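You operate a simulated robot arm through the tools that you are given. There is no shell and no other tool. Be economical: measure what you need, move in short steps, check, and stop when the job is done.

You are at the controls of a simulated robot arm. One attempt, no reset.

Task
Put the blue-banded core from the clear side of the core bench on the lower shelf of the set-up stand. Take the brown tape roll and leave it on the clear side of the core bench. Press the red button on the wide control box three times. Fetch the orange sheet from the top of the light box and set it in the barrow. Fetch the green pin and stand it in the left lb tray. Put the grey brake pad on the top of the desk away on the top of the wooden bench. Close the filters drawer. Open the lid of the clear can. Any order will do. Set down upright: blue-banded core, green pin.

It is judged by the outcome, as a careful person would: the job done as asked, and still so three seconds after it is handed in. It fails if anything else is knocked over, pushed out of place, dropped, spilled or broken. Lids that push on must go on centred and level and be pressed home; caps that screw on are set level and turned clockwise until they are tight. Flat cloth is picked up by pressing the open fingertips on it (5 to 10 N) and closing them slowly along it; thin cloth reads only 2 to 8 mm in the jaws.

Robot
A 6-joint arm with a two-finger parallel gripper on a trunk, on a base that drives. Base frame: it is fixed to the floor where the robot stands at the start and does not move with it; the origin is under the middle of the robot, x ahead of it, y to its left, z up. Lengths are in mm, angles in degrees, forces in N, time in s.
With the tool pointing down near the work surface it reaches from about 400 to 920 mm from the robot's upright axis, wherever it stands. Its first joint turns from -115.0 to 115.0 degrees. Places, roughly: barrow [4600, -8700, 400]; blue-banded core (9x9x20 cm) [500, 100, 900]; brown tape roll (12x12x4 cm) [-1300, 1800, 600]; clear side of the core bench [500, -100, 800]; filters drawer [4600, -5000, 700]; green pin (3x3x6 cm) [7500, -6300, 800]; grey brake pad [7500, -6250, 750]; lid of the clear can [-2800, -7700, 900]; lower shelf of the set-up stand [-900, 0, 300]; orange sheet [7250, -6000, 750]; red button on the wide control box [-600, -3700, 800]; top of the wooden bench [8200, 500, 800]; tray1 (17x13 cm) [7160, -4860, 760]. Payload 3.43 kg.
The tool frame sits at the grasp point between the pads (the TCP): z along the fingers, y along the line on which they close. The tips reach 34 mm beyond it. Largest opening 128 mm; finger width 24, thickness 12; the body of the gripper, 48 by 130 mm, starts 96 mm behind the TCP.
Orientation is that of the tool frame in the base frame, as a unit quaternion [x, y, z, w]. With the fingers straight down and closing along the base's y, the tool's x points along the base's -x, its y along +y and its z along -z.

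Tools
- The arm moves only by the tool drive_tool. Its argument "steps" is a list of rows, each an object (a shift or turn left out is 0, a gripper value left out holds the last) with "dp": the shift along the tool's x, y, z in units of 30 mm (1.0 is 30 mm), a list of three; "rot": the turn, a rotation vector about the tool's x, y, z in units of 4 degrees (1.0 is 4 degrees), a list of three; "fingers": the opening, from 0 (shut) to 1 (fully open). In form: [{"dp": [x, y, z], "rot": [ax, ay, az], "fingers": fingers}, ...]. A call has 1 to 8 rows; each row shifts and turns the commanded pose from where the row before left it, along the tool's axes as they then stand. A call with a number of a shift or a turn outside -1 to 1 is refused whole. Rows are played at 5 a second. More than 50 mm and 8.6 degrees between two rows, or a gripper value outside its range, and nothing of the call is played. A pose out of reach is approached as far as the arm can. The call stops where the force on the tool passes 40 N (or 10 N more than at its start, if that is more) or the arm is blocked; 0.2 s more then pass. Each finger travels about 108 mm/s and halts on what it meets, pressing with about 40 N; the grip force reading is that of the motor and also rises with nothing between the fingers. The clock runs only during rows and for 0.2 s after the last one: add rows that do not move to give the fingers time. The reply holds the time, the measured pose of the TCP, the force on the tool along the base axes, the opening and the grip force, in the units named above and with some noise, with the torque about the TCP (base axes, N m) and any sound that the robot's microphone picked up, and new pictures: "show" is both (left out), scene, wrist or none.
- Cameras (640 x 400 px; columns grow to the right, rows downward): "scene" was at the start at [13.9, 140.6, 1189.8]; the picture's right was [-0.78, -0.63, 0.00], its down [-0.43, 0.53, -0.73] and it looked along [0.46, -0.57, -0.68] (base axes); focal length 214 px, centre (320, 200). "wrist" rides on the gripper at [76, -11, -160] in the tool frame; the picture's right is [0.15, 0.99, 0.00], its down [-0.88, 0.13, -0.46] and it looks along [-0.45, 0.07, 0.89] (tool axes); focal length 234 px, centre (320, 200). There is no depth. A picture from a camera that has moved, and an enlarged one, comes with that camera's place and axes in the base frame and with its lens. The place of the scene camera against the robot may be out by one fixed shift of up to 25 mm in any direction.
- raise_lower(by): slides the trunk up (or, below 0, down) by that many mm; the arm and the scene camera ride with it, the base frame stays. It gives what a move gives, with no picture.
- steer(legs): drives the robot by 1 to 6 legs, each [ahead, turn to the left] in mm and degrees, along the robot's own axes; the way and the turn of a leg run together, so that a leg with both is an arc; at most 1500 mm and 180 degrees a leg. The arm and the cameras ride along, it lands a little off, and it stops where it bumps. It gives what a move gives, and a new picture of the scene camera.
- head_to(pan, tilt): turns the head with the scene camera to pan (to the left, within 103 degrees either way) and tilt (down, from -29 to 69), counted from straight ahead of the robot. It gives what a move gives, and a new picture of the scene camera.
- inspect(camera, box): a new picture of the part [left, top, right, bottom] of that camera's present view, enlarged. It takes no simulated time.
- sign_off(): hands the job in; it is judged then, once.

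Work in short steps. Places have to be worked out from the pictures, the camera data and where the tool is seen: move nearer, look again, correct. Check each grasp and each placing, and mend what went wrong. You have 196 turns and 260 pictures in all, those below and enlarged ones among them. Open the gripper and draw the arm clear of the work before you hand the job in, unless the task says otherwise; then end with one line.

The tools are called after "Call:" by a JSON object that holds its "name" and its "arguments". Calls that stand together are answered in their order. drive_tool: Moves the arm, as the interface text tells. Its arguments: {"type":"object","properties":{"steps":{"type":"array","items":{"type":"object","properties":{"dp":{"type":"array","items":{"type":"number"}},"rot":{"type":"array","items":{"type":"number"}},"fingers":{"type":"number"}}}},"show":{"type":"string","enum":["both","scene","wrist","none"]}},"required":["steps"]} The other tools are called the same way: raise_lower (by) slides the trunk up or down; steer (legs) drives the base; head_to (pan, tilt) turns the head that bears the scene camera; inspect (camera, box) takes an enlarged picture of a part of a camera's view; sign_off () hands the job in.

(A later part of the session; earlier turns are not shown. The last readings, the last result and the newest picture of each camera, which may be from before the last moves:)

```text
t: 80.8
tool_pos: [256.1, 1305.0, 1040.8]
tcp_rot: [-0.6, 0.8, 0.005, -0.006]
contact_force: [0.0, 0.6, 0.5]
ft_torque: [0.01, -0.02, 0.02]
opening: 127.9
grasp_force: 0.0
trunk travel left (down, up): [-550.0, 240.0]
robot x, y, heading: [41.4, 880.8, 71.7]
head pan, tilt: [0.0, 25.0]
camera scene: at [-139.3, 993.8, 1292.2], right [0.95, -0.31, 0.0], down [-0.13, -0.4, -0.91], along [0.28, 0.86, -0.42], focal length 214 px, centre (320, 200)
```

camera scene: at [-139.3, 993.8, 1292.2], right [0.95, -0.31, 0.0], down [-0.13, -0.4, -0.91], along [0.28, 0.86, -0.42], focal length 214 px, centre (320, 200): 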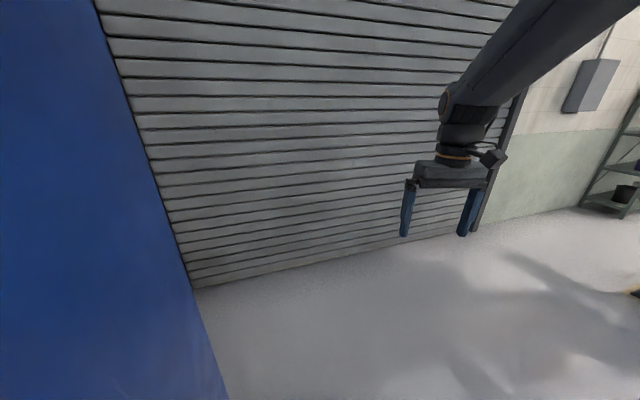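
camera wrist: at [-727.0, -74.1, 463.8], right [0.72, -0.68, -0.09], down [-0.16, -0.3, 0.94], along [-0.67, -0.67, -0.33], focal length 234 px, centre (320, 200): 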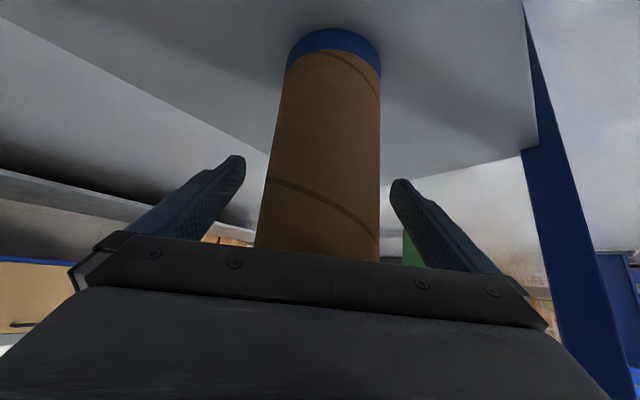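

Continue past the column, then turn to face the pallet.

Call:
{"name": "steer", "arguments": {"legs": [[480, 0], [0, 93]]}}

```text
t: 87.6
tool_pos: [-239.5, 1528.7, 1040.6]
tcp_rot: [0.993, -0.119, 0.001, 0.007]
contact_force: [-0.8, 0.7, -0.9]
ft_torque: [-0.03, 0.01, 0.01]
opening: 128.0
grasp_force: 0.0
trunk travel left (down, up): [-550.0, 240.0]
robot x, y, heading: [196.1, 1336.4, 164.4]
head pan, tilt: [0.0, 25.0]
camera scene: at [86.0, 1170.1, 1292.2], right [0.27, 0.96, 0.0], down [0.41, -0.11, -0.91], along [-0.87, 0.24, -0.42], focal length 214 px, centre (320, 200)
```

scene: 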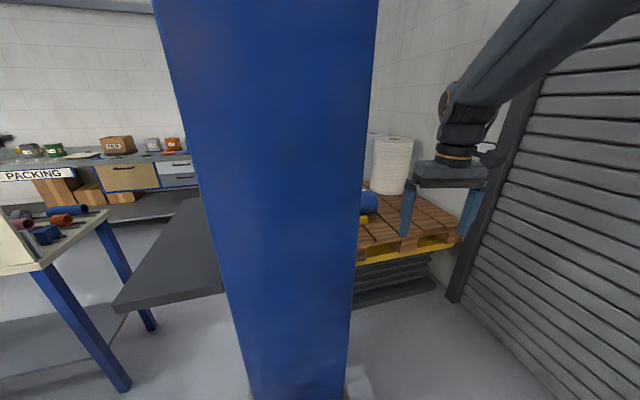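

The column is bigger than I took it for (y up to ~1400). I swing wider: around to y≈1840 and then west.

Call:
{"name": "steer", "arguments": {"legs": [[0, -54], [540, 0], [0, 70], [350, 0]]}}

Call:
{"name": "head_to", "arguments": {"pan": 0, "tilt": 35}}

```text
t: 93.0
tool_pos: [-88.7, 2285.9, 1041.2]
tcp_rot: [0.83, -0.558, 0.0, 0.008]
contact_force: [1.8, -7.3, 3.6]
ft_torque: [1.14, 0.27, -0.11]
opening: 128.0
grasp_force: 0.3
trunk travel left (down, up): [-550.0, 240.0]
robot x, y, heading: [10.4, 1825.5, 110.3]
head pan, tilt: [0.0, 25.0]
stopped in leg 2: the force on the tool passed its limit at 64 N (the readings are from after the stop); the commanded pose is now the measured one
camera scene: at [-201.5, 1807.2, 1292.2], right [0.94, 0.35, 0.0], down [0.15, -0.4, -0.91], along [-0.32, 0.85, -0.42], focal length 214 px, centre (320, 200)
```

scene: 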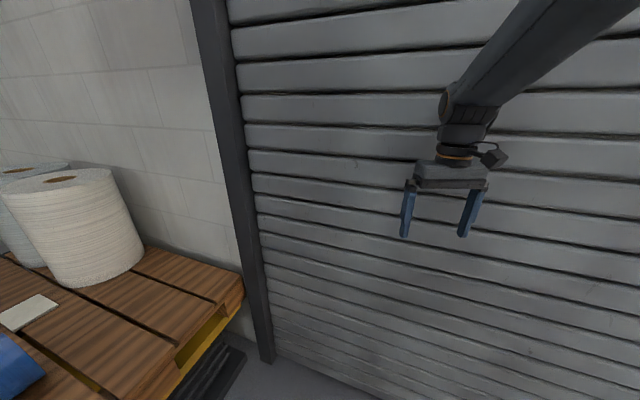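

```text
t: 93.7
tool_pos: [-90.0, 2284.5, 1042.4]
tcp_rot: [0.83, -0.557, 0.0, 0.007]
contact_force: [2.8, -10.2, 3.1]
ft_torque: [1.55, 0.3, -0.1]
opening: 127.9
grasp_force: 0.1
trunk travel left (down, up): [-550.0, 240.0]
robot x, y, heading: [12.8, 1823.2, 110.4]
head pan, tilt: [0.0, 35.0]
camera scene: at [-200.0, 1803.2, 1276.5], right [0.94, 0.35, 0.0], down [0.2, -0.54, -0.82], along [-0.29, 0.77, -0.57], focal length 214 px, centre (320, 200)
```

scene: 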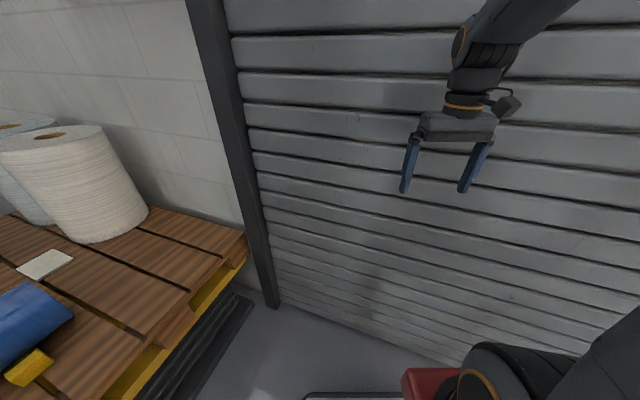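

The fingers lightly touched the roller door. Back off, then turn to face the pallet and approach.

Call:
{"name": "steer", "arguments": {"legs": [[-50, 0], [0, 69], [400, 0]]}}

```text
t: 99.8
tool_pos: [-846.8, 1850.0, 1040.6]
tcp_rot: [1.0, 0.014, 0.004, 0.006]
contact_force: [-0.6, -0.3, -0.5]
ft_torque: [-0.04, -0.02, -0.02]
opening: 127.9
grasp_force: 0.1
trunk travel left (down, up): [-550.0, 240.0]
robot x, y, heading: [-379.3, 1777.4, 179.6]
head pan, tilt: [0.0, 35.0]
camera scene: at [-432.9, 1594.2, 1276.4], right [0.0, 1.0, 0.0], down [0.57, 0.0, -0.82], along [-0.82, 0.0, -0.57], focal length 214 px, centre (320, 200)
```

scene: 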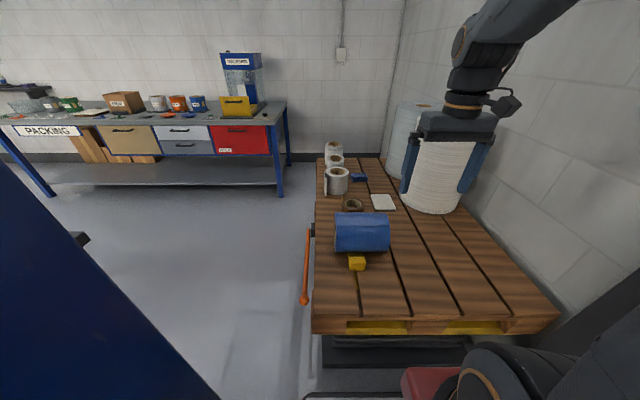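

Look closely at the pallet items.

Call:
{"name": "inspect", "arguments": {"camera": "scene", "box": [310, 135, 410, 275]}}

```text
2.86 times, centred on (360, 205) of scene
camera zoom: at [-432.9, 1594.2, 1276.4], right [0.0, 1.0, 0.0], down [0.57, 0.0, -0.82], along [-0.82, 0.0, -0.57], focal length 613 px, centre (206, 186)
```

zoom: 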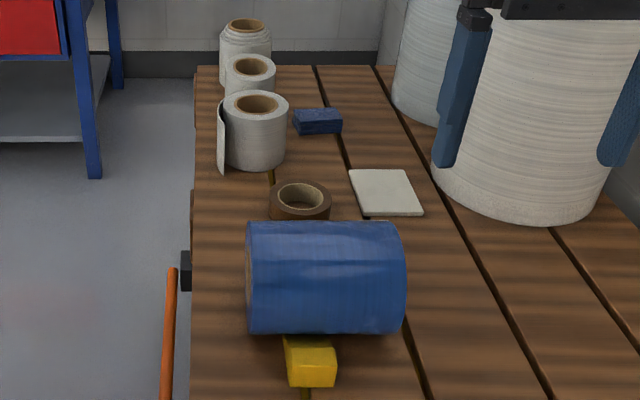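

The tape roll is near (-1340, 1765), behind the blue roll; I'll pinch its left wall (y≈1712). Drive a bit closer, lower the trunk, and reach out.

Call:
{"name": "steer", "arguments": {"legs": [[55, 0]]}}

Call:
{"name": "raise_lower", "arguments": {"by": -190}}

Call:
{"name": "drive_tool", "arguments": {"steps": [{"dp": [-1, 0.35, 0], "rot": [0, 0, 0.2]}, {"dp": [-1, 0.35, 0]}, {"dp": [-1, 0.35, 0]}, {"dp": [-1, 0.35, 0]}, {"dp": [-1, 0.35, 0]}, {"dp": [-1, 0.35, 0]}, {"dp": [-1, 0.35, 0]}, {"dp": [-1, 0.35, 0]}]}}

```text
t: 100.7
tool_pos: [-900.6, 1850.1, 1041.1]
tcp_rot: [1.0, 0.014, 0.005, 0.006]
contact_force: [-0.1, -0.2, -0.3]
ft_torque: [-0.01, -0.01, 0.0]
opening: 128.0
grasp_force: 0.1
trunk travel left (down, up): [-550.0, 240.0]
robot x, y, heading: [-436.6, 1778.2, 180.0]
head pan, tilt: [0.0, 35.0]
camera scene: at [-488.0, 1594.3, 1276.4], right [0.0, 1.0, 0.0], down [0.57, 0.0, -0.82], along [-0.82, 0.0, -0.57], focal length 214 px, centre (320, 200)
```

scene: 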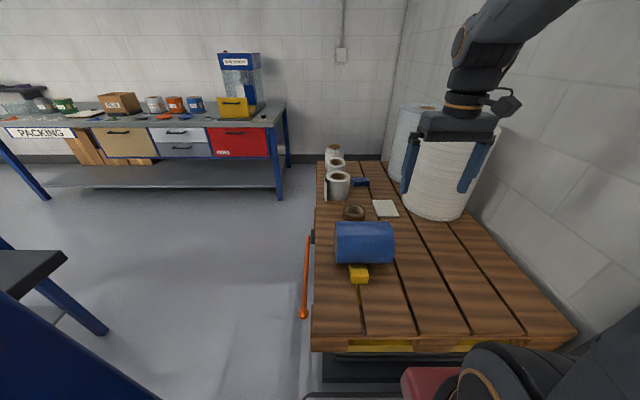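

```text
t: 102.8
tool_pos: [-901.8, 1848.2, 851.3]
tcp_rot: [1.0, 0.014, 0.004, 0.007]
contact_force: [-0.8, -0.4, -0.4]
ft_torque: [-0.01, 0.03, -0.01]
opening: 128.2
grasp_force: 0.0
trunk travel left (down, up): [-360.0, 430.0]
robot x, y, heading: [-432.0, 1775.9, 179.8]
head pan, tilt: [0.0, 35.0]
```

```text
t: 104.6
tool_pos: [-1136.9, 1762.3, 850.7]
tcp_rot: [1.0, 0.007, 0.004, 0.006]
contact_force: [-0.1, 0.5, 0.1]
ft_torque: [-0.01, 0.02, 0.0]
opening: 128.0
grasp_force: 0.1
trunk travel left (down, up): [-360.0, 430.0]
robot x, y, heading: [-431.9, 1779.4, 179.7]
head pan, tilt: [0.0, 35.0]
camera scene: at [-540.7, 1594.5, 1086.4], right [0.0, 1.0, 0.0], down [0.57, 0.0, -0.82], along [-0.82, 0.0, -0.57], focal length 214 px, centre (320, 200)
camera wrist: at [-1063.4, 1776.2, 1009.6], right [0.16, -0.99, 0.01], down [-0.88, -0.14, 0.45], along [-0.44, -0.08, -0.89], focal length 234 px, centre (320, 200)
```

scene: 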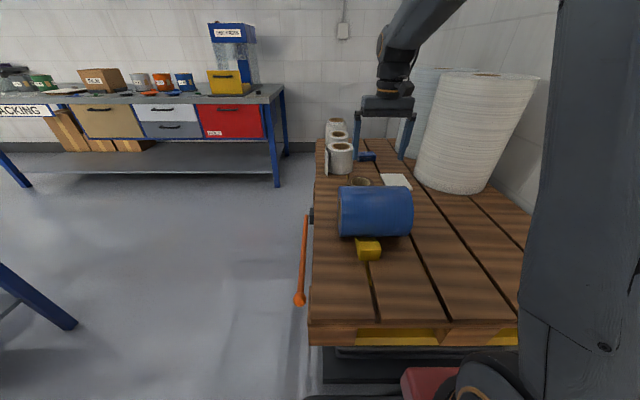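
wrist: 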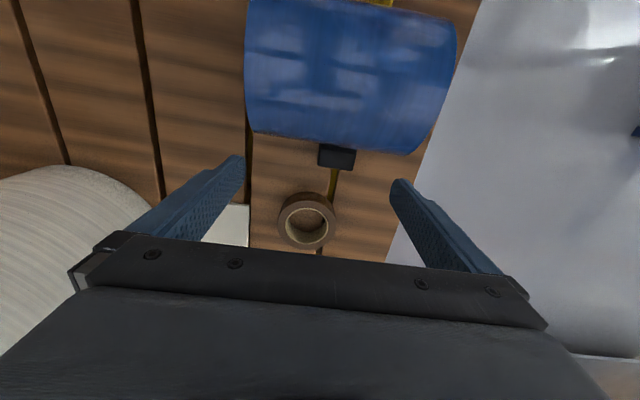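

Tape at about (-1328, 1760), top z≈590. I move over its left wall with fingers at 50 mm.

Call:
{"name": "drive_tool", "arguments": {"steps": [{"dp": [-1, 0.3, 0], "fingers": 0.42}, {"dp": [-1, 0.3, 0]}, {"dp": [-1, 0.3, 0]}, {"dp": [-1, 0.3, 0]}, {"dp": [-1, 0.3, 0]}, {"dp": [-1, 0.25, 0]}, {"dp": [-0.35, 0, 0]}, {}]}}

```text
t: 106.4
tool_pos: [-1328.4, 1707.4, 848.3]
tcp_rot: [1.0, 0.008, 0.005, 0.006]
contact_force: [-0.2, 0.4, -0.7]
ft_torque: [0.02, 0.0, 0.01]
opening: 53.8
grasp_force: 0.0
trunk travel left (down, up): [-360.0, 430.0]
robot x, y, heading: [-433.2, 1776.3, 179.6]
head pan, tilt: [0.0, 35.0]
camera scene: at [-541.0, 1594.5, 1086.4], right [0.0, 1.0, 0.0], down [0.57, 0.0, -0.82], along [-0.82, 0.0, -0.57], focal length 214 px, centre (320, 200)
camera wrist: at [-1254.2, 1721.1, 1007.8], right [0.16, -0.99, 0.01], down [-0.88, -0.14, 0.45], along [-0.44, -0.08, -0.89], focal length 234 px, centre (320, 200)
```

scene: 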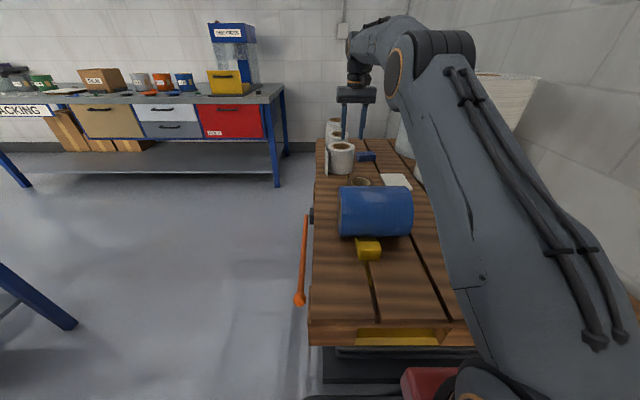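
wrist: 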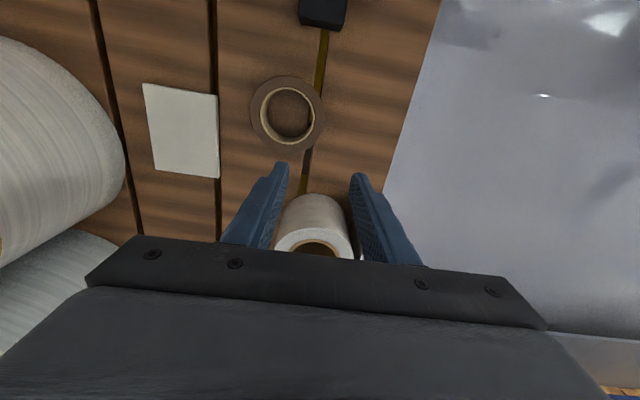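

Refined centre (-1307, 1764). Correct and descend to just above.

Call:
{"name": "drive_tool", "arguments": {"steps": [{"dp": [0.7, -0.23, 0.3]}, {"dp": [0, 0, 1]}, {"dp": [0, 0, 1]}, {"dp": [0, 0, 1]}, {"dp": [0, 0, 1]}, {"dp": [0, 0, 1]}, {}]}}

```text
t: 108.0
tool_pos: [-1306.1, 1711.1, 690.0]
tcp_rot: [1.0, 0.007, 0.005, 0.005]
contact_force: [-0.1, 0.0, -1.2]
ft_torque: [0.0, 0.02, 0.02]
opening: 53.7
grasp_force: 0.0
trunk travel left (down, up): [-360.0, 430.0]
robot x, y, heading: [-433.2, 1776.0, 179.7]
head pan, tilt: [0.0, 35.0]
camera scene: at [-541.0, 1594.5, 1086.4], right [0.0, 1.0, 0.0], down [0.57, 0.0, -0.82], along [-0.82, 0.0, -0.57], focal length 214 px, centre (320, 200)
camera wrist: at [-1232.1, 1726.1, 848.7], right [0.16, -0.99, 0.01], down [-0.88, -0.14, 0.45], along [-0.44, -0.08, -0.89], focal length 234 px, centre (320, 200)
```

scene: 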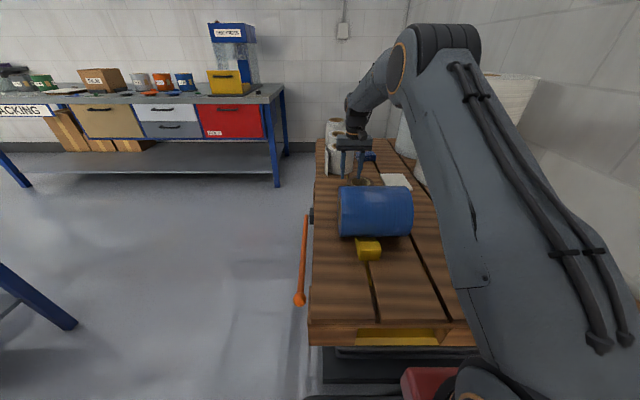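
wrist: 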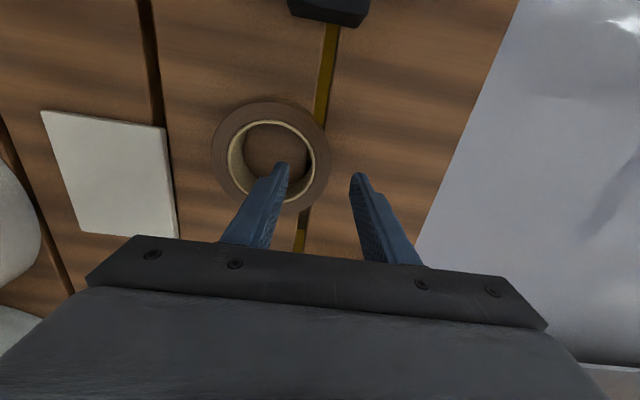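

Well aligned. Descend the last ~76 mm carefully and close on the wall.

Call:
{"name": "drive_tool", "arguments": {"steps": [{"dp": [-0.06, -0.13, 1]}, {"dp": [0, 0, 0.8]}, {"dp": [0, 0, 0.5]}, {}], "show": "wrist"}}

```text
t: 108.8
tool_pos: [-1307.4, 1714.5, 634.3]
tcp_rot: [1.0, 0.007, 0.003, 0.006]
contact_force: [15.9, 0.4, 21.5]
ft_torque: [0.73, -0.33, -0.57]
opening: 53.8
grasp_force: 0.0
trunk travel left (down, up): [-360.0, 430.0]
robot x, y, heading: [-433.9, 1775.6, 179.5]
head pan, tilt: [0.0, 35.0]
stopped in row 3: the force on the tool passed its limit at 57 N (the readings are from after the stop); the commanded pose is now the measured one
camera wrist: at [-1232.6, 1728.7, 792.6], right [0.16, -0.99, 0.01], down [-0.88, -0.14, 0.45], along [-0.45, -0.08, -0.89], focal length 234 px, centre (320, 200)
```

wrist: 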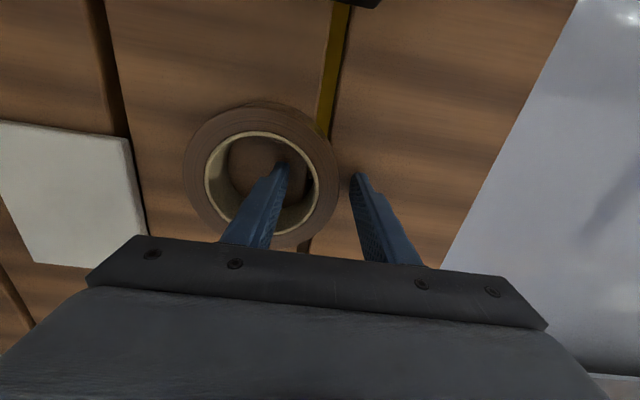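

The tips reached the deck (z≈600). Lift a few mm and close on the wall.

Call:
{"name": "drive_tool", "arguments": {"steps": [{"dp": [0, 0, -0.15]}, {"fingers": 0}, {"fingers": 0}, {"fingers": 0}], "show": "wrist"}}

```text
t: 109.8
tool_pos: [-1308.1, 1714.8, 636.3]
tcp_rot: [1.0, 0.008, 0.003, 0.006]
contact_force: [-0.1, 1.0, 0.7]
ft_torque: [0.09, -0.01, 0.08]
opening: 16.9
grasp_force: 40.2
trunk travel left (down, up): [-360.0, 430.0]
robot x, y, heading: [-435.2, 1779.9, 179.9]
head pan, tilt: [0.0, 35.0]
camera wrist: at [-1234.2, 1728.7, 794.1], right [0.16, -0.99, 0.01], down [-0.88, -0.14, 0.45], along [-0.44, -0.08, -0.89], focal length 234 px, centre (320, 200)
```

wrist: 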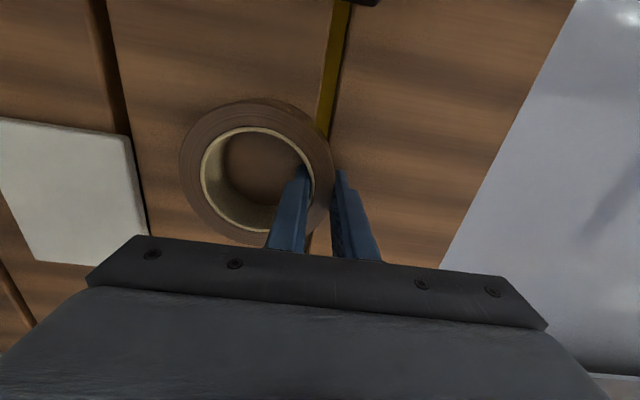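

Gripped. Lift straight up, then retract.

Call:
{"name": "drive_tool", "arguments": {"steps": [{"dp": [0, 0, -0.7]}, {"dp": [0, 0, -1]}, {"dp": [0, 0, -1]}, {"dp": [0, 0, -1]}, {"dp": [0, 0, -1]}, {"dp": [0, 0, -1]}, {"dp": [0, 0, -1]}, {}]}}

Call:
{"name": "drive_tool", "arguments": {"steps": [{"dp": [1, -0.2, 0]}, {"dp": [1, -0.2, 0]}, {"dp": [1, -0.2, 0]}, {"dp": [1, -0.2, 0]}, {"dp": [1, -0.2, 0]}, {"dp": [1, -0.2, 0]}, {"dp": [1, -0.2, 0]}, {"dp": [1, -0.2, 0]}], "show": "none"}}

Call:
{"name": "drive_tool", "arguments": {"steps": [{"dp": [1, -0.2, 0]}, {"dp": [1, -0.2, 0]}, {"dp": [1, -0.2, 0]}, {"dp": [1, -0.2, 0]}, {"dp": [0.5, 0, 0]}, {}], "show": "none"}}

Call:
{"name": "raise_lower", "arguments": {"by": 200}}

```text
t: 111.6
tool_pos: [-1309.5, 1718.4, 835.1]
tcp_rot: [1.0, 0.007, 0.003, 0.006]
contact_force: [-0.4, -0.8, -1.6]
ft_torque: [-0.09, 0.0, -0.02]
opening: 16.8
grasp_force: 39.7
trunk travel left (down, up): [-360.0, 430.0]
robot x, y, heading: [-437.1, 1779.9, 179.6]
head pan, tilt: [0.0, 35.0]
camera scene: at [-541.0, 1594.5, 1086.4], right [0.0, 1.0, 0.0], down [0.57, 0.0, -0.82], along [-0.82, 0.0, -0.57], focal length 214 px, centre (320, 200)
camera wrist: at [-1235.3, 1731.5, 994.8], right [0.16, -0.99, 0.01], down [-0.88, -0.14, 0.45], along [-0.44, -0.08, -0.89], focal length 234 px, centre (320, 200)
```

scene: 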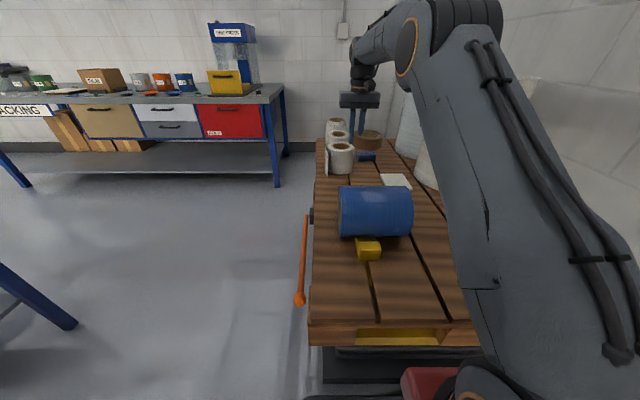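
wrist: 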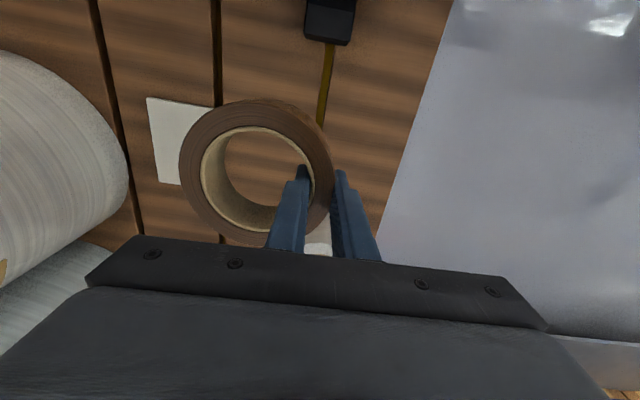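

```text
t: 113.4
tool_pos: [-1068.5, 1768.4, 838.0]
tcp_rot: [1.0, 0.007, 0.002, 0.006]
contact_force: [-0.3, -0.9, -3.3]
ft_torque: [-0.09, -0.01, -0.02]
opening: 12.8
grasp_force: 39.9
trunk travel left (down, up): [-360.0, 430.0]
robot x, y, heading: [-433.5, 1777.5, 179.9]
head pan, tilt: [0.0, 35.0]
```

```text
t: 114.8
tool_pos: [-935.8, 1794.2, 839.8]
tcp_rot: [1.0, 0.007, 0.002, 0.007]
contact_force: [-0.8, -0.1, -2.4]
ft_torque: [-0.08, 0.01, 0.0]
opening: 13.3
grasp_force: 40.5
trunk travel left (down, up): [-360.0, 430.0]
robot x, y, heading: [-433.0, 1777.3, 179.9]
head pan, tilt: [0.0, 35.0]
```

```text
t: 117.0
tool_pos: [-936.3, 1794.7, 1037.7]
tcp_rot: [1.0, 0.007, 0.003, 0.006]
contact_force: [1.2, 0.2, -1.8]
ft_torque: [-0.08, -0.02, 0.0]
opening: 12.8
grasp_force: 40.0
trunk travel left (down, up): [-560.0, 230.0]
robot x, y, heading: [-435.3, 1778.8, 180.0]
head pan, tilt: [0.0, 35.0]
```

The opening went from 17 to 13 mm, so I check the grip.

Call:
{"name": "inspect", "arguments": {"camera": "wrist", "box": [0, 0, 640, 400]}}

Call:
{"name": "inspect", "arguments": {"camera": "scene", "box": [310, 50, 510, 175]}}

```text
1.00 times, centred on (320, 200) of wrist (not enlarged: the box is as wide or as high as the picture)
camera zoom: at [-861.1, 1808.5, 1196.4], right [0.16, -0.99, 0.01], down [-0.88, -0.14, 0.45], along [-0.44, -0.08, -0.89], focal length 234 px, centre (320, 200)
```

zoom: 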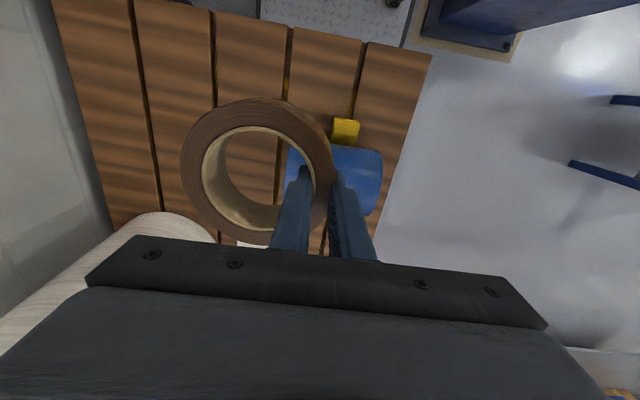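

```text
3.20 times, centred on (410, 112) of scene
camera zoom: at [-485.2, 1594.3, 1286.4], right [0.0, 1.0, 0.0], down [0.57, 0.0, -0.82], along [-0.82, 0.0, -0.57], focal length 686 px, centre (32, 480)
```

zoom: 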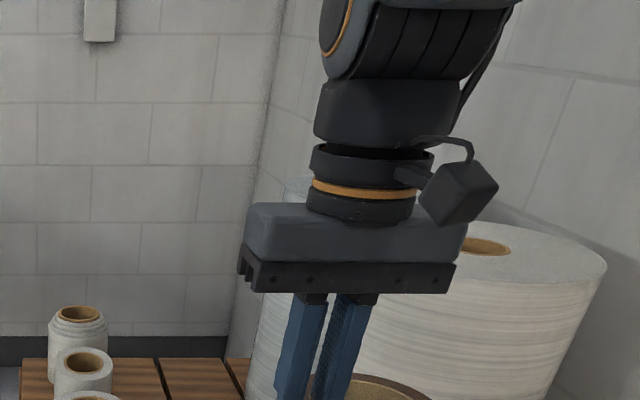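

The roll is held well. I reverse clear of the pallet and column, then drive back along the known corridor to the bench gap.

Call:
{"name": "steer", "arguments": {"legs": [[-790, 0], [0, 71.2], [780, 0], [780, 0]]}}

```text
t: 131.9
tool_pos: [-353.8, -169.6, 1038.5]
tcp_rot: [0.812, 0.584, 0.006, 0.004]
contact_force: [1.2, -0.1, -1.9]
ft_torque: [-0.05, -0.06, 0.0]
opening: 13.3
grasp_force: 40.3
trunk travel left (down, up): [-560.0, 230.0]
robot x, y, heading: [-174.3, 299.2, -109.4]
head pan, tilt: [0.0, 35.0]
camera scene: at [-14.3, 206.6, 1286.4], right [-0.94, 0.33, 0.0], down [0.19, 0.54, -0.82], along [-0.27, -0.77, -0.57], focal length 214 px, centre (320, 200)
```

scene: 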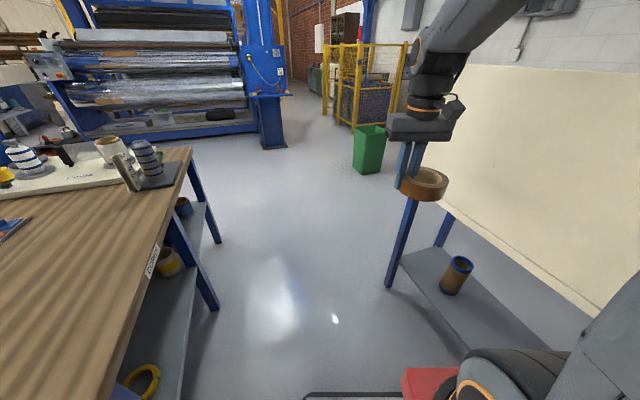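

Good, core seen standing on the shelf. Forward a little and face the bench.

Call:
{"name": "steer", "arguments": {"legs": [[200, 0], [0, 109.4]]}}

```text
t: 138.1
tool_pos: [261.6, 101.0, 1037.8]
tcp_rot: [-0.012, 1.0, 0.006, -0.003]
contact_force: [0.1, 0.6, -1.9]
ft_torque: [0.08, -0.03, 0.04]
opening: 12.8
grasp_force: 40.3
trunk travel left (down, up): [-560.0, 230.0]
robot x, y, heading: [-237.6, 111.0, 0.6]
head pan, tilt: [0.0, 35.0]
camera scene: at [-214.8, 316.4, 1286.4], right [0.01, -1.0, 0.0], down [-0.57, 0.0, -0.82], along [0.82, 0.01, -0.57], focal length 214 px, centre (320, 200)
```

scene: 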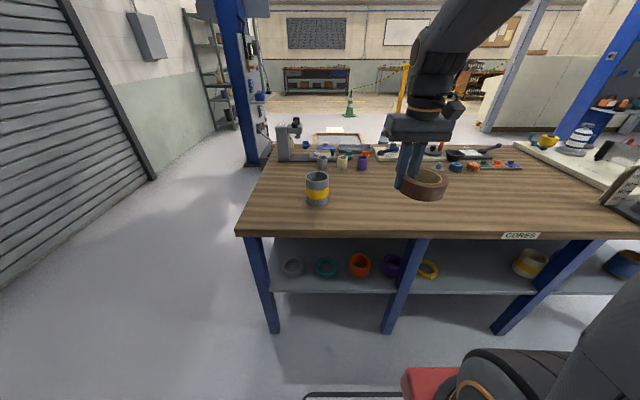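

Extend over the clear area and lower with the trunk.

Call:
{"name": "drive_tool", "arguments": {"steps": [{"dp": [-1, -0.3, 0]}, {"dp": [-1, -0.3, 0]}, {"dp": [-1, -0.3, 0]}, {"dp": [-1, -0.3, 0]}, {"dp": [-1, -0.3, 0]}, {"dp": [-1, -0.2, 0]}, {"dp": [-0.5, 0, 0]}, {}], "show": "none"}}

Call:
{"name": "raise_lower", "arguments": {"by": -190}}

Call:
{"name": "drive_tool", "arguments": {"steps": [{"dp": [0, 0, 0.3]}, {"dp": [0, 0, 0.15]}, {"dp": [0, 0, 0.15]}, {"dp": [0, 0, 0.1]}, {}]}}

```text
t: 139.9
tool_pos: [457.8, 54.8, 1037.1]
tcp_rot: [-0.011, 1.0, 0.006, -0.003]
contact_force: [-0.4, -0.5, -2.3]
ft_torque: [0.07, -0.04, -0.01]
opening: 12.9
grasp_force: 40.2
trunk travel left (down, up): [-560.0, 230.0]
robot x, y, heading: [-242.2, 113.9, 0.6]
head pan, tilt: [0.0, 35.0]
```

```text
t: 141.9
tool_pos: [458.1, 55.6, 846.3]
tcp_rot: [-0.011, 1.0, 0.006, -0.003]
contact_force: [0.3, -0.4, -1.6]
ft_torque: [0.1, 0.01, -0.02]
opening: 13.2
grasp_force: 39.5
trunk travel left (down, up): [-370.0, 420.0]
robot x, y, heading: [-242.9, 110.4, 0.3]
head pan, tilt: [0.0, 35.0]
```

```text
t: 142.8
tool_pos: [460.3, 54.6, 834.3]
tcp_rot: [-0.012, 1.0, 0.006, 0.001]
contact_force: [-8.8, 0.9, 15.1]
ft_torque: [-1.09, 0.56, -0.44]
opening: 13.4
grasp_force: 40.3
trunk travel left (down, up): [-370.0, 420.0]
robot x, y, heading: [-240.4, 109.1, 0.4]
head pan, tilt: [0.0, 35.0]
stopped in row 4: the force on the tool passed its limit at 46 N (the readings are from after the stop); the commanded pose is now the measured one
camera scene: at [-162.9, 317.0, 1096.4], right [0.01, -1.0, 0.0], down [-0.57, 0.0, -0.82], along [0.82, 0.01, -0.57], focal length 214 px, centre (320, 200)
camera wrist: at [383.4, 39.9, 991.7], right [-0.17, 0.99, 0.01], down [0.88, 0.15, 0.46], along [0.45, 0.09, -0.89], focal length 234 px, centre (320, 200)
```

scene: 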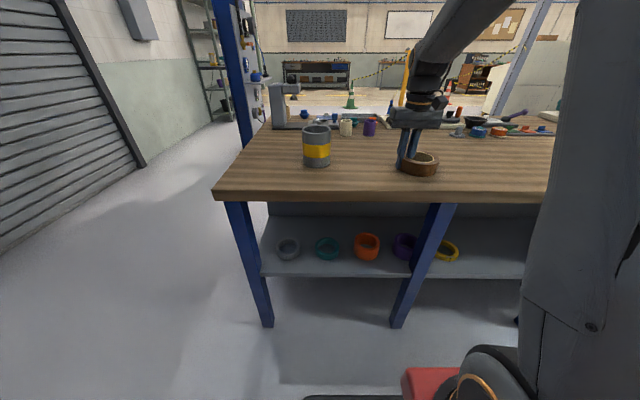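
wrist: 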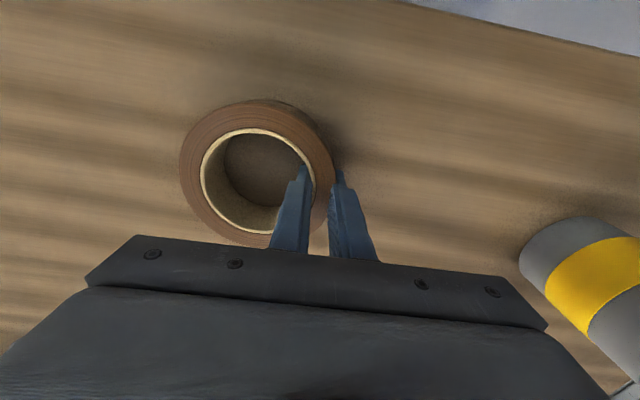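

Contact with the bench at TCP z≈834. Open slightly and lift off.

Call:
{"name": "drive_tool", "arguments": {"steps": [{"dp": [0, 0, -0.05]}, {"fingers": 0.4}, {"fingers": 0.4}, {"dp": [0, 0, -1]}, {"dp": [0, 0, -1]}, {"dp": [0, 0, -1]}, {"dp": [0, 0, -1]}]}}

```text
t: 144.4
tool_pos: [460.9, 53.4, 954.8]
tcp_rot: [-0.012, 1.0, 0.005, 0.0]
contact_force: [0.2, -0.1, 0.6]
ft_torque: [-0.04, 0.09, -0.02]
opening: 51.3
grasp_force: 0.1
trunk travel left (down, up): [-370.0, 420.0]
robot x, y, heading: [-237.7, 112.3, 0.3]
head pan, tilt: [0.0, 35.0]
camera scene: at [-162.0, 316.9, 1096.4], right [0.01, -1.0, 0.0], down [-0.57, 0.0, -0.82], along [0.82, 0.01, -0.57], focal length 214 px, centre (320, 200)
camera wrist: at [385.4, 38.6, 1113.1], right [-0.17, 0.99, 0.01], down [0.88, 0.15, 0.46], along [0.45, 0.09, -0.89], focal length 234 px, centre (320, 200)
```

scene: 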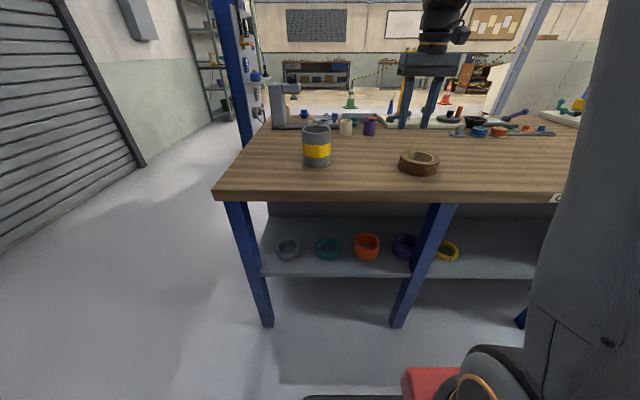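
wrist: 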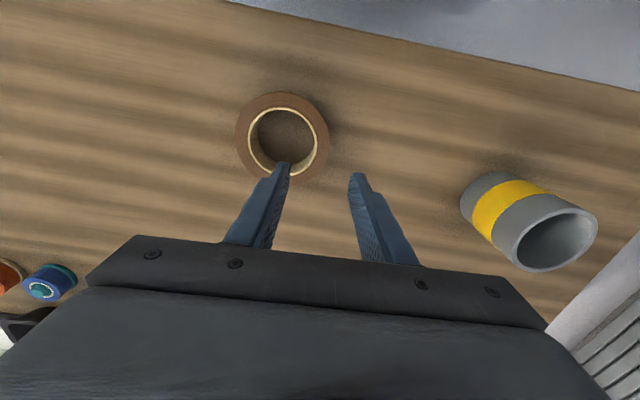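

Tape roll is flat on the clear side. Now raise, retract, and head toward the control box.

Call:
{"name": "raise_lower", "arguments": {"by": 120}}

Call:
{"name": "drive_tool", "arguments": {"steps": [{"dp": [1, 0, 0], "fingers": 0}, {"dp": [1, 0, 0]}, {"dp": [1, 0, 0]}, {"dp": [1, 0, 0]}, {"dp": [1, 0, 0]}, {"dp": [1, 0, 0]}, {"dp": [1, 0, 0]}], "show": "none"}}

Call:
{"name": "steer", "arguments": {"legs": [[0, -90], [1400, 0], [800, 0]]}}

```text
t: 145.9
tool_pos: [460.7, 52.6, 1073.4]
tcp_rot: [-0.012, 1.0, 0.006, 0.001]
contact_force: [-0.8, 0.3, -0.1]
ft_torque: [0.02, -0.02, -0.01]
opening: 51.4
grasp_force: 0.1
trunk travel left (down, up): [-490.0, 300.0]
robot x, y, heading: [-239.9, 111.5, 0.3]
head pan, tilt: [0.0, 35.0]
```

```text
t: 147.5
tool_pos: [249.5, 45.5, 1074.2]
tcp_rot: [-0.012, 1.0, 0.005, 0.001]
contact_force: [-0.1, 0.5, 0.2]
ft_torque: [0.0, 0.03, 0.03]
opening: 0.0
grasp_force: 32.7
trunk travel left (down, up): [-490.0, 300.0]
robot x, y, heading: [-233.2, 115.0, 0.3]
head pan, tilt: [0.0, 35.0]
```

```text
t: 162.3
tool_pos: [-427.5, -2575.7, 1076.0]
tcp_rot: [0.717, 0.697, 0.003, 0.005]
contact_force: [0.3, -0.6, -0.7]
ft_torque: [-0.01, 0.0, 0.0]
opening: 0.0
grasp_force: 33.0
trunk travel left (down, up): [-490.0, 300.0]
robot x, y, heading: [-334.5, -2094.0, -92.2]
head pan, tilt: [0.0, 35.0]
camera scene: at [-156.4, -2147.8, 1216.4], right [-1.0, 0.04, 0.0], down [0.03, 0.57, -0.82], along [-0.04, -0.82, -0.57], focal length 214 px, centre (320, 200)
```

scene: 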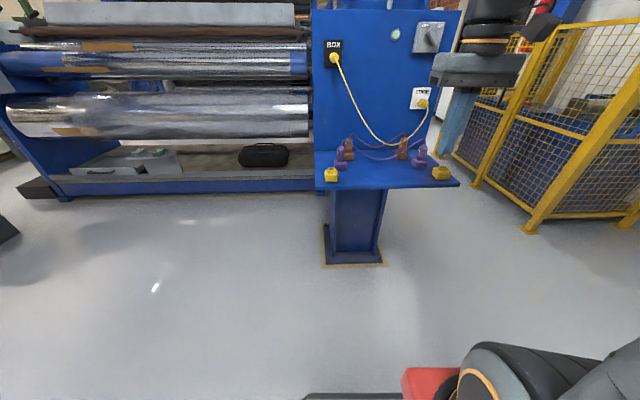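

Zoom on the blue pedestal where the button should be.

Call:
{"name": "inspect", "arguments": {"camera": "scene", "box": [300, 0, 620, 200]}}

Call:
{"name": "head_to", "arguments": {"pan": -40, "tilt": 20}}

```text
2.00 times, centred on (460, 100) of scene
camera zoom: at [-156.4, -2147.8, 1216.4], right [-1.0, 0.04, 0.0], down [0.03, 0.57, -0.82], along [-0.04, -0.82, -0.57], focal length 429 px, centre (40, 400)
```

zoom: 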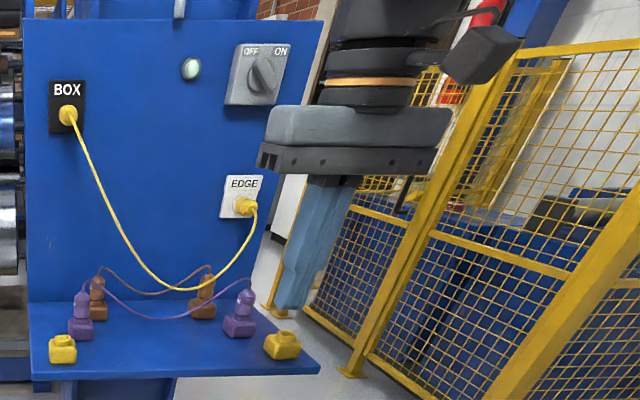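

```text
t: 163.3
tool_pos: [-427.2, -2576.8, 1076.6]
tcp_rot: [0.717, 0.697, 0.003, 0.004]
contact_force: [0.5, 0.1, -0.3]
ft_torque: [-0.01, 0.0, -0.01]
opening: 0.0
grasp_force: 33.4
trunk travel left (down, up): [-490.0, 300.0]
robot x, y, heading: [-338.6, -2089.6, -92.6]
head pan, tilt: [-40.0, 20.0]
camera scene: at [-215.4, -2128.4, 1240.2], right [-0.74, 0.68, 0.0], down [0.23, 0.25, -0.94], along [-0.64, -0.69, -0.34], focal length 214 px, centre (320, 200)
```

scene: 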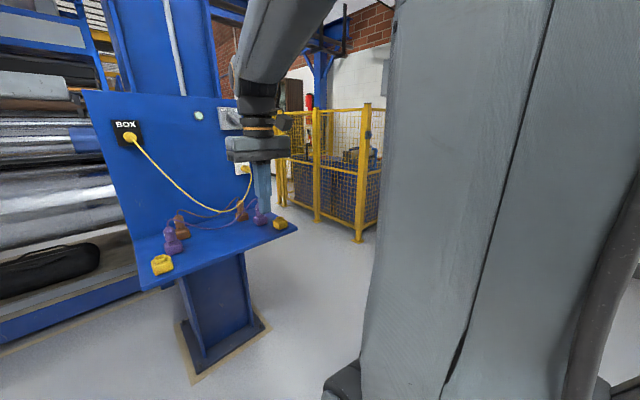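

No red button on this face; the given spot lies behind this pedestal. I drive around its right side, through the gap by the cage.

Call:
{"name": "steer", "arguments": {"legs": [[0, -54], [1270, 0], [0, 56], [600, 0]]}}

Call:
{"name": "head_to", "arguments": {"pan": 60, "tilt": 20}}

```text
t: 177.7
tool_pos: [-1461.1, -3875.8, 1075.1]
tcp_rot: [0.701, 0.713, 0.003, 0.005]
contact_force: [0.0, 0.7, 0.3]
ft_torque: [-0.01, -0.01, 0.0]
opening: 0.1
grasp_force: 32.6
trunk travel left (down, up): [-490.0, 300.0]
robot x, y, heading: [-1391.1, -3388.7, -89.9]
head pan, tilt: [-40.0, 20.0]
camera scene: at [-1269.4, -3418.4, 1240.3], right [-0.77, 0.64, 0.0], down [0.22, 0.26, -0.94], along [-0.6, -0.72, -0.34], focal length 214 px, centre (320, 200)
```

scene: 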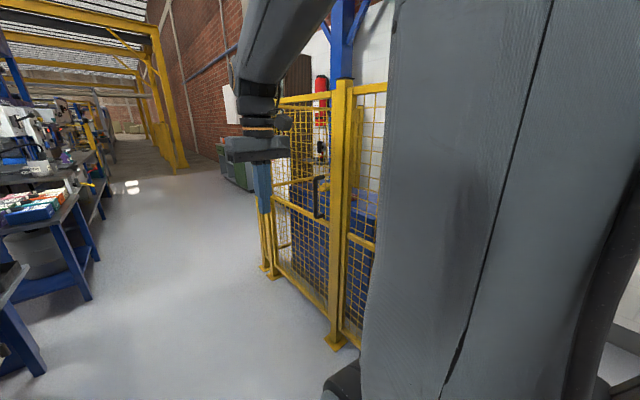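

```text
t: 179.4
tool_pos: [-1461.3, -3876.2, 1075.3]
tcp_rot: [0.701, 0.713, 0.003, 0.004]
contact_force: [-0.5, 0.5, 0.3]
ft_torque: [-0.02, -0.01, 0.02]
opening: 0.0
grasp_force: 33.4
trunk travel left (down, up): [-490.0, 300.0]
robot x, y, heading: [-1391.3, -3387.2, -89.9]
head pan, tilt: [60.0, 20.0]
camera scene: at [-1128.9, -3393.8, 1240.3], right [-0.5, -0.87, 0.0], down [-0.3, 0.17, -0.94], along [0.81, -0.47, -0.34], focal length 214 px, centre (320, 200)
```

scene: 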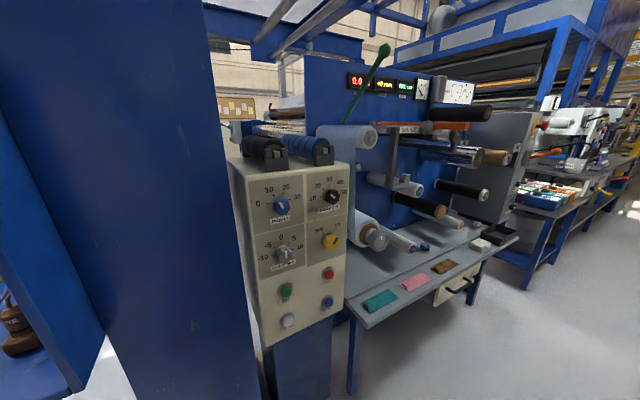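

Found: a box face at x≈-675 facing -x, with the red button near (-675, -3690, 800). Drive level with it and face it.

Call:
{"name": "steer", "arguments": {"legs": [[300, 0], [0, 90]]}}

Call:
{"name": "head_to", "arguments": {"pan": 0, "tilt": 30}}

```text
t: 185.3
tool_pos: [-906.8, -3769.6, 1075.7]
tcp_rot: [0.004, 1.0, 0.005, 0.001]
contact_force: [-0.4, 1.0, 0.0]
ft_torque: [0.0, -0.04, -0.02]
opening: 0.1
grasp_force: 32.9
trunk travel left (down, up): [-490.0, 300.0]
robot x, y, heading: [-1392.1, -3686.7, -1.2]
head pan, tilt: [60.0, 20.0]
camera scene: at [-1382.0, -3404.3, 1240.3], right [0.85, -0.52, 0.0], down [-0.18, -0.29, -0.94], along [0.49, 0.8, -0.34], focal length 214 px, centre (320, 200)
```

scene: 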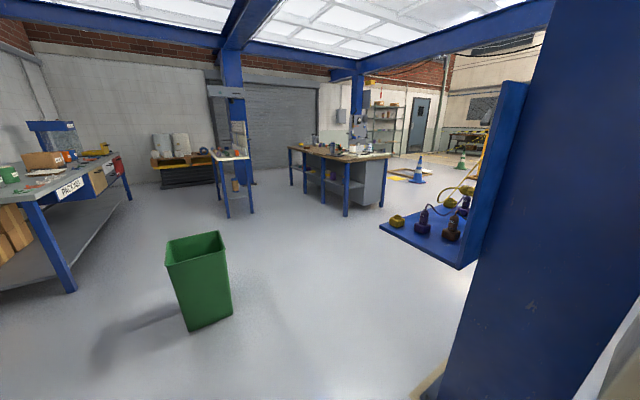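

```text
t: 186.6
tool_pos: [-907.6, -3771.4, 1076.2]
tcp_rot: [0.004, 1.0, 0.006, 0.0]
contact_force: [1.0, 0.5, 0.6]
ft_torque: [0.01, 0.01, 0.01]
opening: 0.2
grasp_force: 32.7
trunk travel left (down, up): [-490.0, 300.0]
robot x, y, heading: [-1392.7, -3688.9, -1.4]
head pan, tilt: [0.0, 30.0]
camera scene: at [-1340.2, -3486.0, 1224.2], right [-0.03, -1.0, 0.0], down [-0.5, 0.01, -0.87], along [0.87, -0.02, -0.5], focal length 214 px, centre (320, 200)
```

scene: 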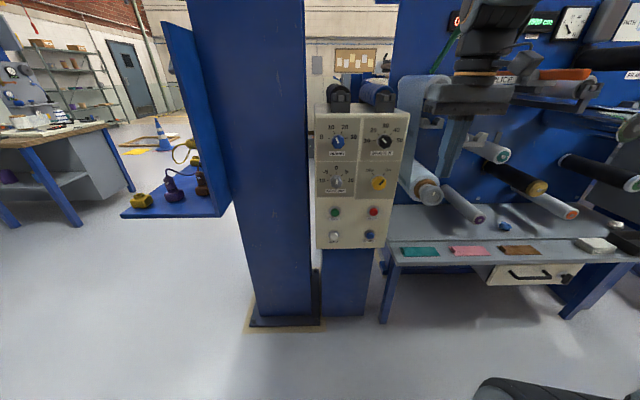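

Button triangulated near (-654, -3705, 778). Back up 60 mm for arm room, then pitch the closed tool toward the box.

Call:
{"name": "steer", "arguments": {"legs": [[-60, 0]]}}

Call:
{"name": "drive_tool", "arguments": {"steps": [{"dp": [-0.83, 0.27, 0], "rot": [0, -1, 0]}, {"dp": [-0.83, 0.27, 0.06], "rot": [0, -1, 0]}, {"dp": [-0.82, 0.27, 0.12], "rot": [0, -1, 0]}, {"dp": [-0.81, 0.27, 0.17], "rot": [0, -1, 0]}, {"dp": [-0.8, 0.27, 0.23], "rot": [0, -1, 0]}, {"dp": [-0.78, 0.27, 0.28], "rot": [0, -1, 0]}, {"dp": [-0.76, 0.27, 0.34], "rot": [0, -1, 0]}, {"dp": [-0.73, 0.27, 0.39], "rot": [0, -1, 0]}], "show": "none"}}

Call:
{"name": "drive_tool", "arguments": {"steps": [{"rot": [0, -1, 0]}, {"rot": [0, -1, 0]}, {"rot": [0, -1, 0]}, {"rot": [0, -1, 0]}, {"rot": [0, -1, 0]}, {"rot": [0, -1, 0]}, {"rot": [0, -1, 0]}, {}]}}

```text
t: 187.6
tool_pos: [-966.4, -3769.1, 1076.3]
tcp_rot: [0.005, 1.0, 0.005, 0.001]
contact_force: [0.1, 1.0, 0.4]
ft_torque: [-0.02, 0.02, 0.01]
opening: 0.0
grasp_force: 33.1
trunk travel left (down, up): [-490.0, 300.0]
robot x, y, heading: [-1455.6, -3689.2, -1.5]
head pan, tilt: [0.0, 30.0]
camera scene: at [-1400.1, -3484.6, 1224.2], right [-0.03, -1.0, 0.0], down [-0.5, 0.01, -0.87], along [0.87, -0.02, -0.5], focal length 214 px, centre (320, 200)
```

scene: 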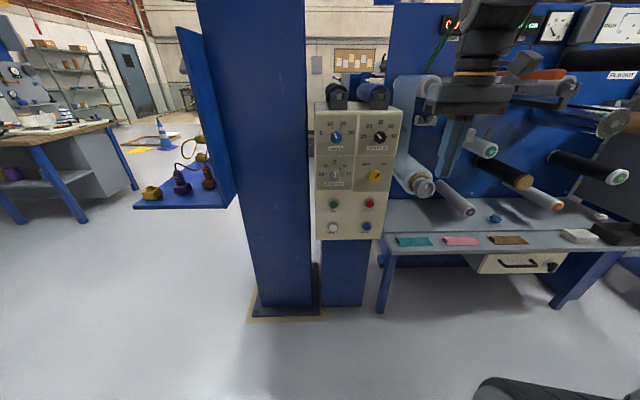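

```text
t: 189.3
tool_pos: [-766.4, -3706.7, 1078.0]
tcp_rot: [0.006, 0.961, 0.004, 0.277]
contact_force: [-0.7, -0.6, -0.6]
ft_torque: [0.01, -0.05, 0.04]
opening: 0.2
grasp_force: 32.4
trunk travel left (down, up): [-490.0, 300.0]
robot x, y, heading: [-1453.5, -3685.8, -1.6]
head pan, tilt: [0.0, 30.0]
```

```text
t: 191.2
tool_pos: [-765.7, -3712.1, 1076.3]
tcp_rot: [0.013, 0.879, -0.008, 0.477]
contact_force: [-0.7, 0.0, 0.2]
ft_torque: [-0.01, -0.03, 0.01]
opening: 0.1
grasp_force: 32.9
out of reach, approached as far as the arm can: row 7
trunk travel left (down, up): [-490.0, 300.0]
robot x, y, heading: [-1454.2, -3688.6, -1.3]
head pan, tilt: [0.0, 30.0]
camera scene: at [-1400.1, -3484.6, 1224.2], right [-0.03, -1.0, 0.0], down [-0.5, 0.01, -0.87], along [0.87, -0.02, -0.5], focal length 214 px, centre (320, 200)
camera wrist: at [-942.6, -3718.1, 1098.3], right [-0.05, 0.99, -0.12], down [0.1, 0.13, 0.99], along [0.99, 0.04, -0.11], focal length 234 px, centre (320, 200)
```

scene: 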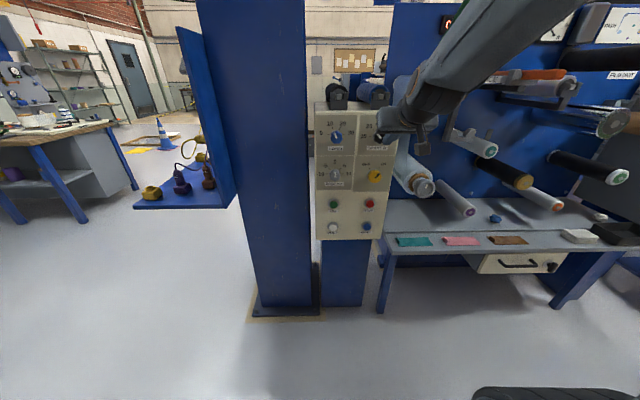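
wrist: 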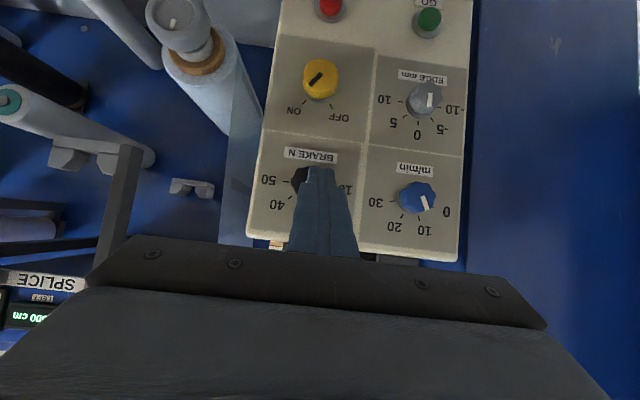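

Wrist view shows the box face (upside-down) with the red button low right. Lower the trunk so the tips come near button height, keeping ~80 mm off the face.

Call:
{"name": "raise_lower", "arguments": {"by": -240}}

Call:
{"name": "drive_tool", "arguments": {"steps": [{}]}}

```text
t: 193.7
tool_pos: [-699.5, -3713.5, 836.2]
tcp_rot: [0.011, 0.879, -0.007, 0.477]
contact_force: [-0.3, -0.2, 0.3]
ft_torque: [0.0, -0.01, 0.0]
opening: 0.0
grasp_force: 33.1
trunk travel left (down, up): [-250.0, 540.0]
robot x, y, heading: [-1454.5, -3688.8, -1.6]
head pan, tilt: [0.0, 30.0]
```

```text
t: 194.1
tool_pos: [-702.2, -3713.6, 836.9]
tcp_rot: [0.012, 0.879, -0.008, 0.477]
contact_force: [0.4, -0.3, -0.7]
ft_torque: [0.03, 0.0, -0.03]
opening: 0.0
grasp_force: 32.8
trunk travel left (down, up): [-250.0, 540.0]
robot x, y, heading: [-1451.9, -3687.7, -1.5]
head pan, tilt: [0.0, 30.0]
camera scene: at [-1333.4, -3486.4, 984.2], right [-0.03, -1.0, 0.0], down [-0.5, 0.01, -0.87], along [0.87, -0.02, -0.5], focal length 214 px, centre (320, 200)
camera wrist: at [-875.8, -3719.9, 858.5], right [-0.05, 0.99, -0.12], down [0.1, 0.13, 0.99], along [0.99, 0.04, -0.11], focal length 234 px, centre (320, 200)
```

scene: 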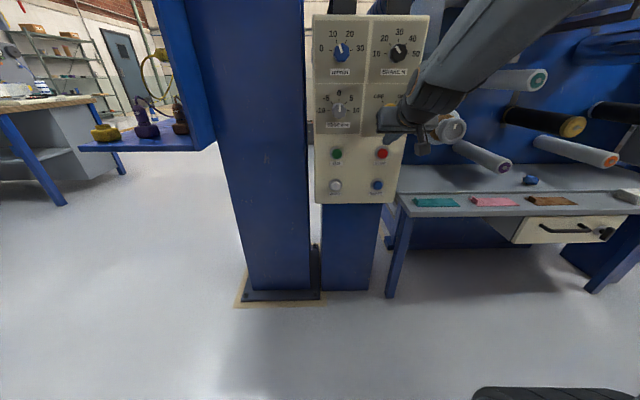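
wrist: 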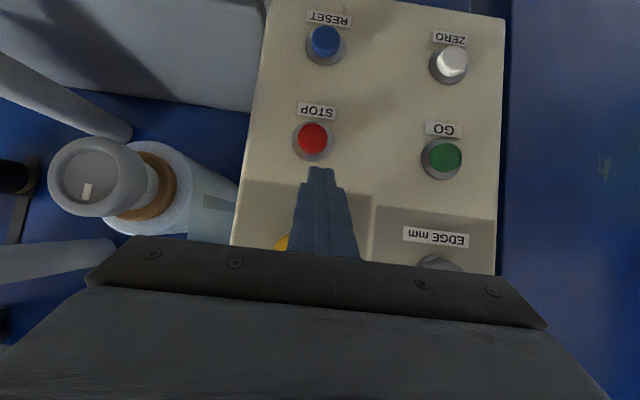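

Button located at about (-618, -3727, 760), ~55 mm ahead of the tips. I line up the tips with it.

Call:
{"name": "drive_tool", "arguments": {"steps": [{"dp": [0.81, -0.23, 0.53]}, {"dp": [0.81, -0.23, 0.53]}, {}], "show": "wrist"}}

```text
t: 194.8
tool_pos: [-699.6, -3726.0, 791.8]
tcp_rot: [0.012, 0.879, -0.007, 0.477]
contact_force: [0.3, -0.1, 0.5]
ft_torque: [0.0, 0.0, -0.03]
opening: 0.0
grasp_force: 33.3
out of reach, approached as far as the arm can: row 1
trunk travel left (down, up): [-250.0, 540.0]
robot x, y, heading: [-1452.1, -3688.2, -1.7]
head pan, tilt: [0.0, 30.0]
camera wrist: at [-875.3, -3732.7, 813.6], right [-0.05, 0.99, -0.12], down [0.1, 0.13, 0.99], along [0.99, 0.04, -0.11], focal length 234 px, centre (320, 200)
```

wrist: 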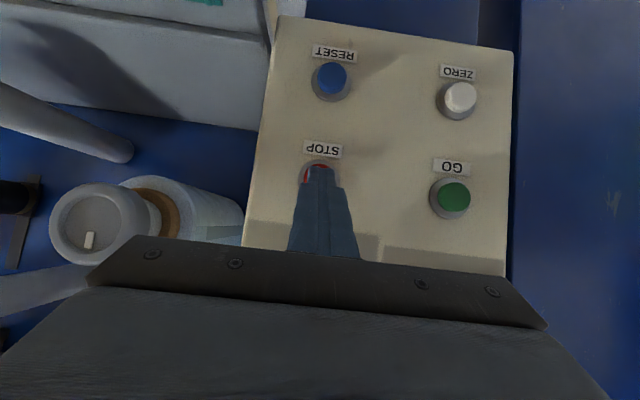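

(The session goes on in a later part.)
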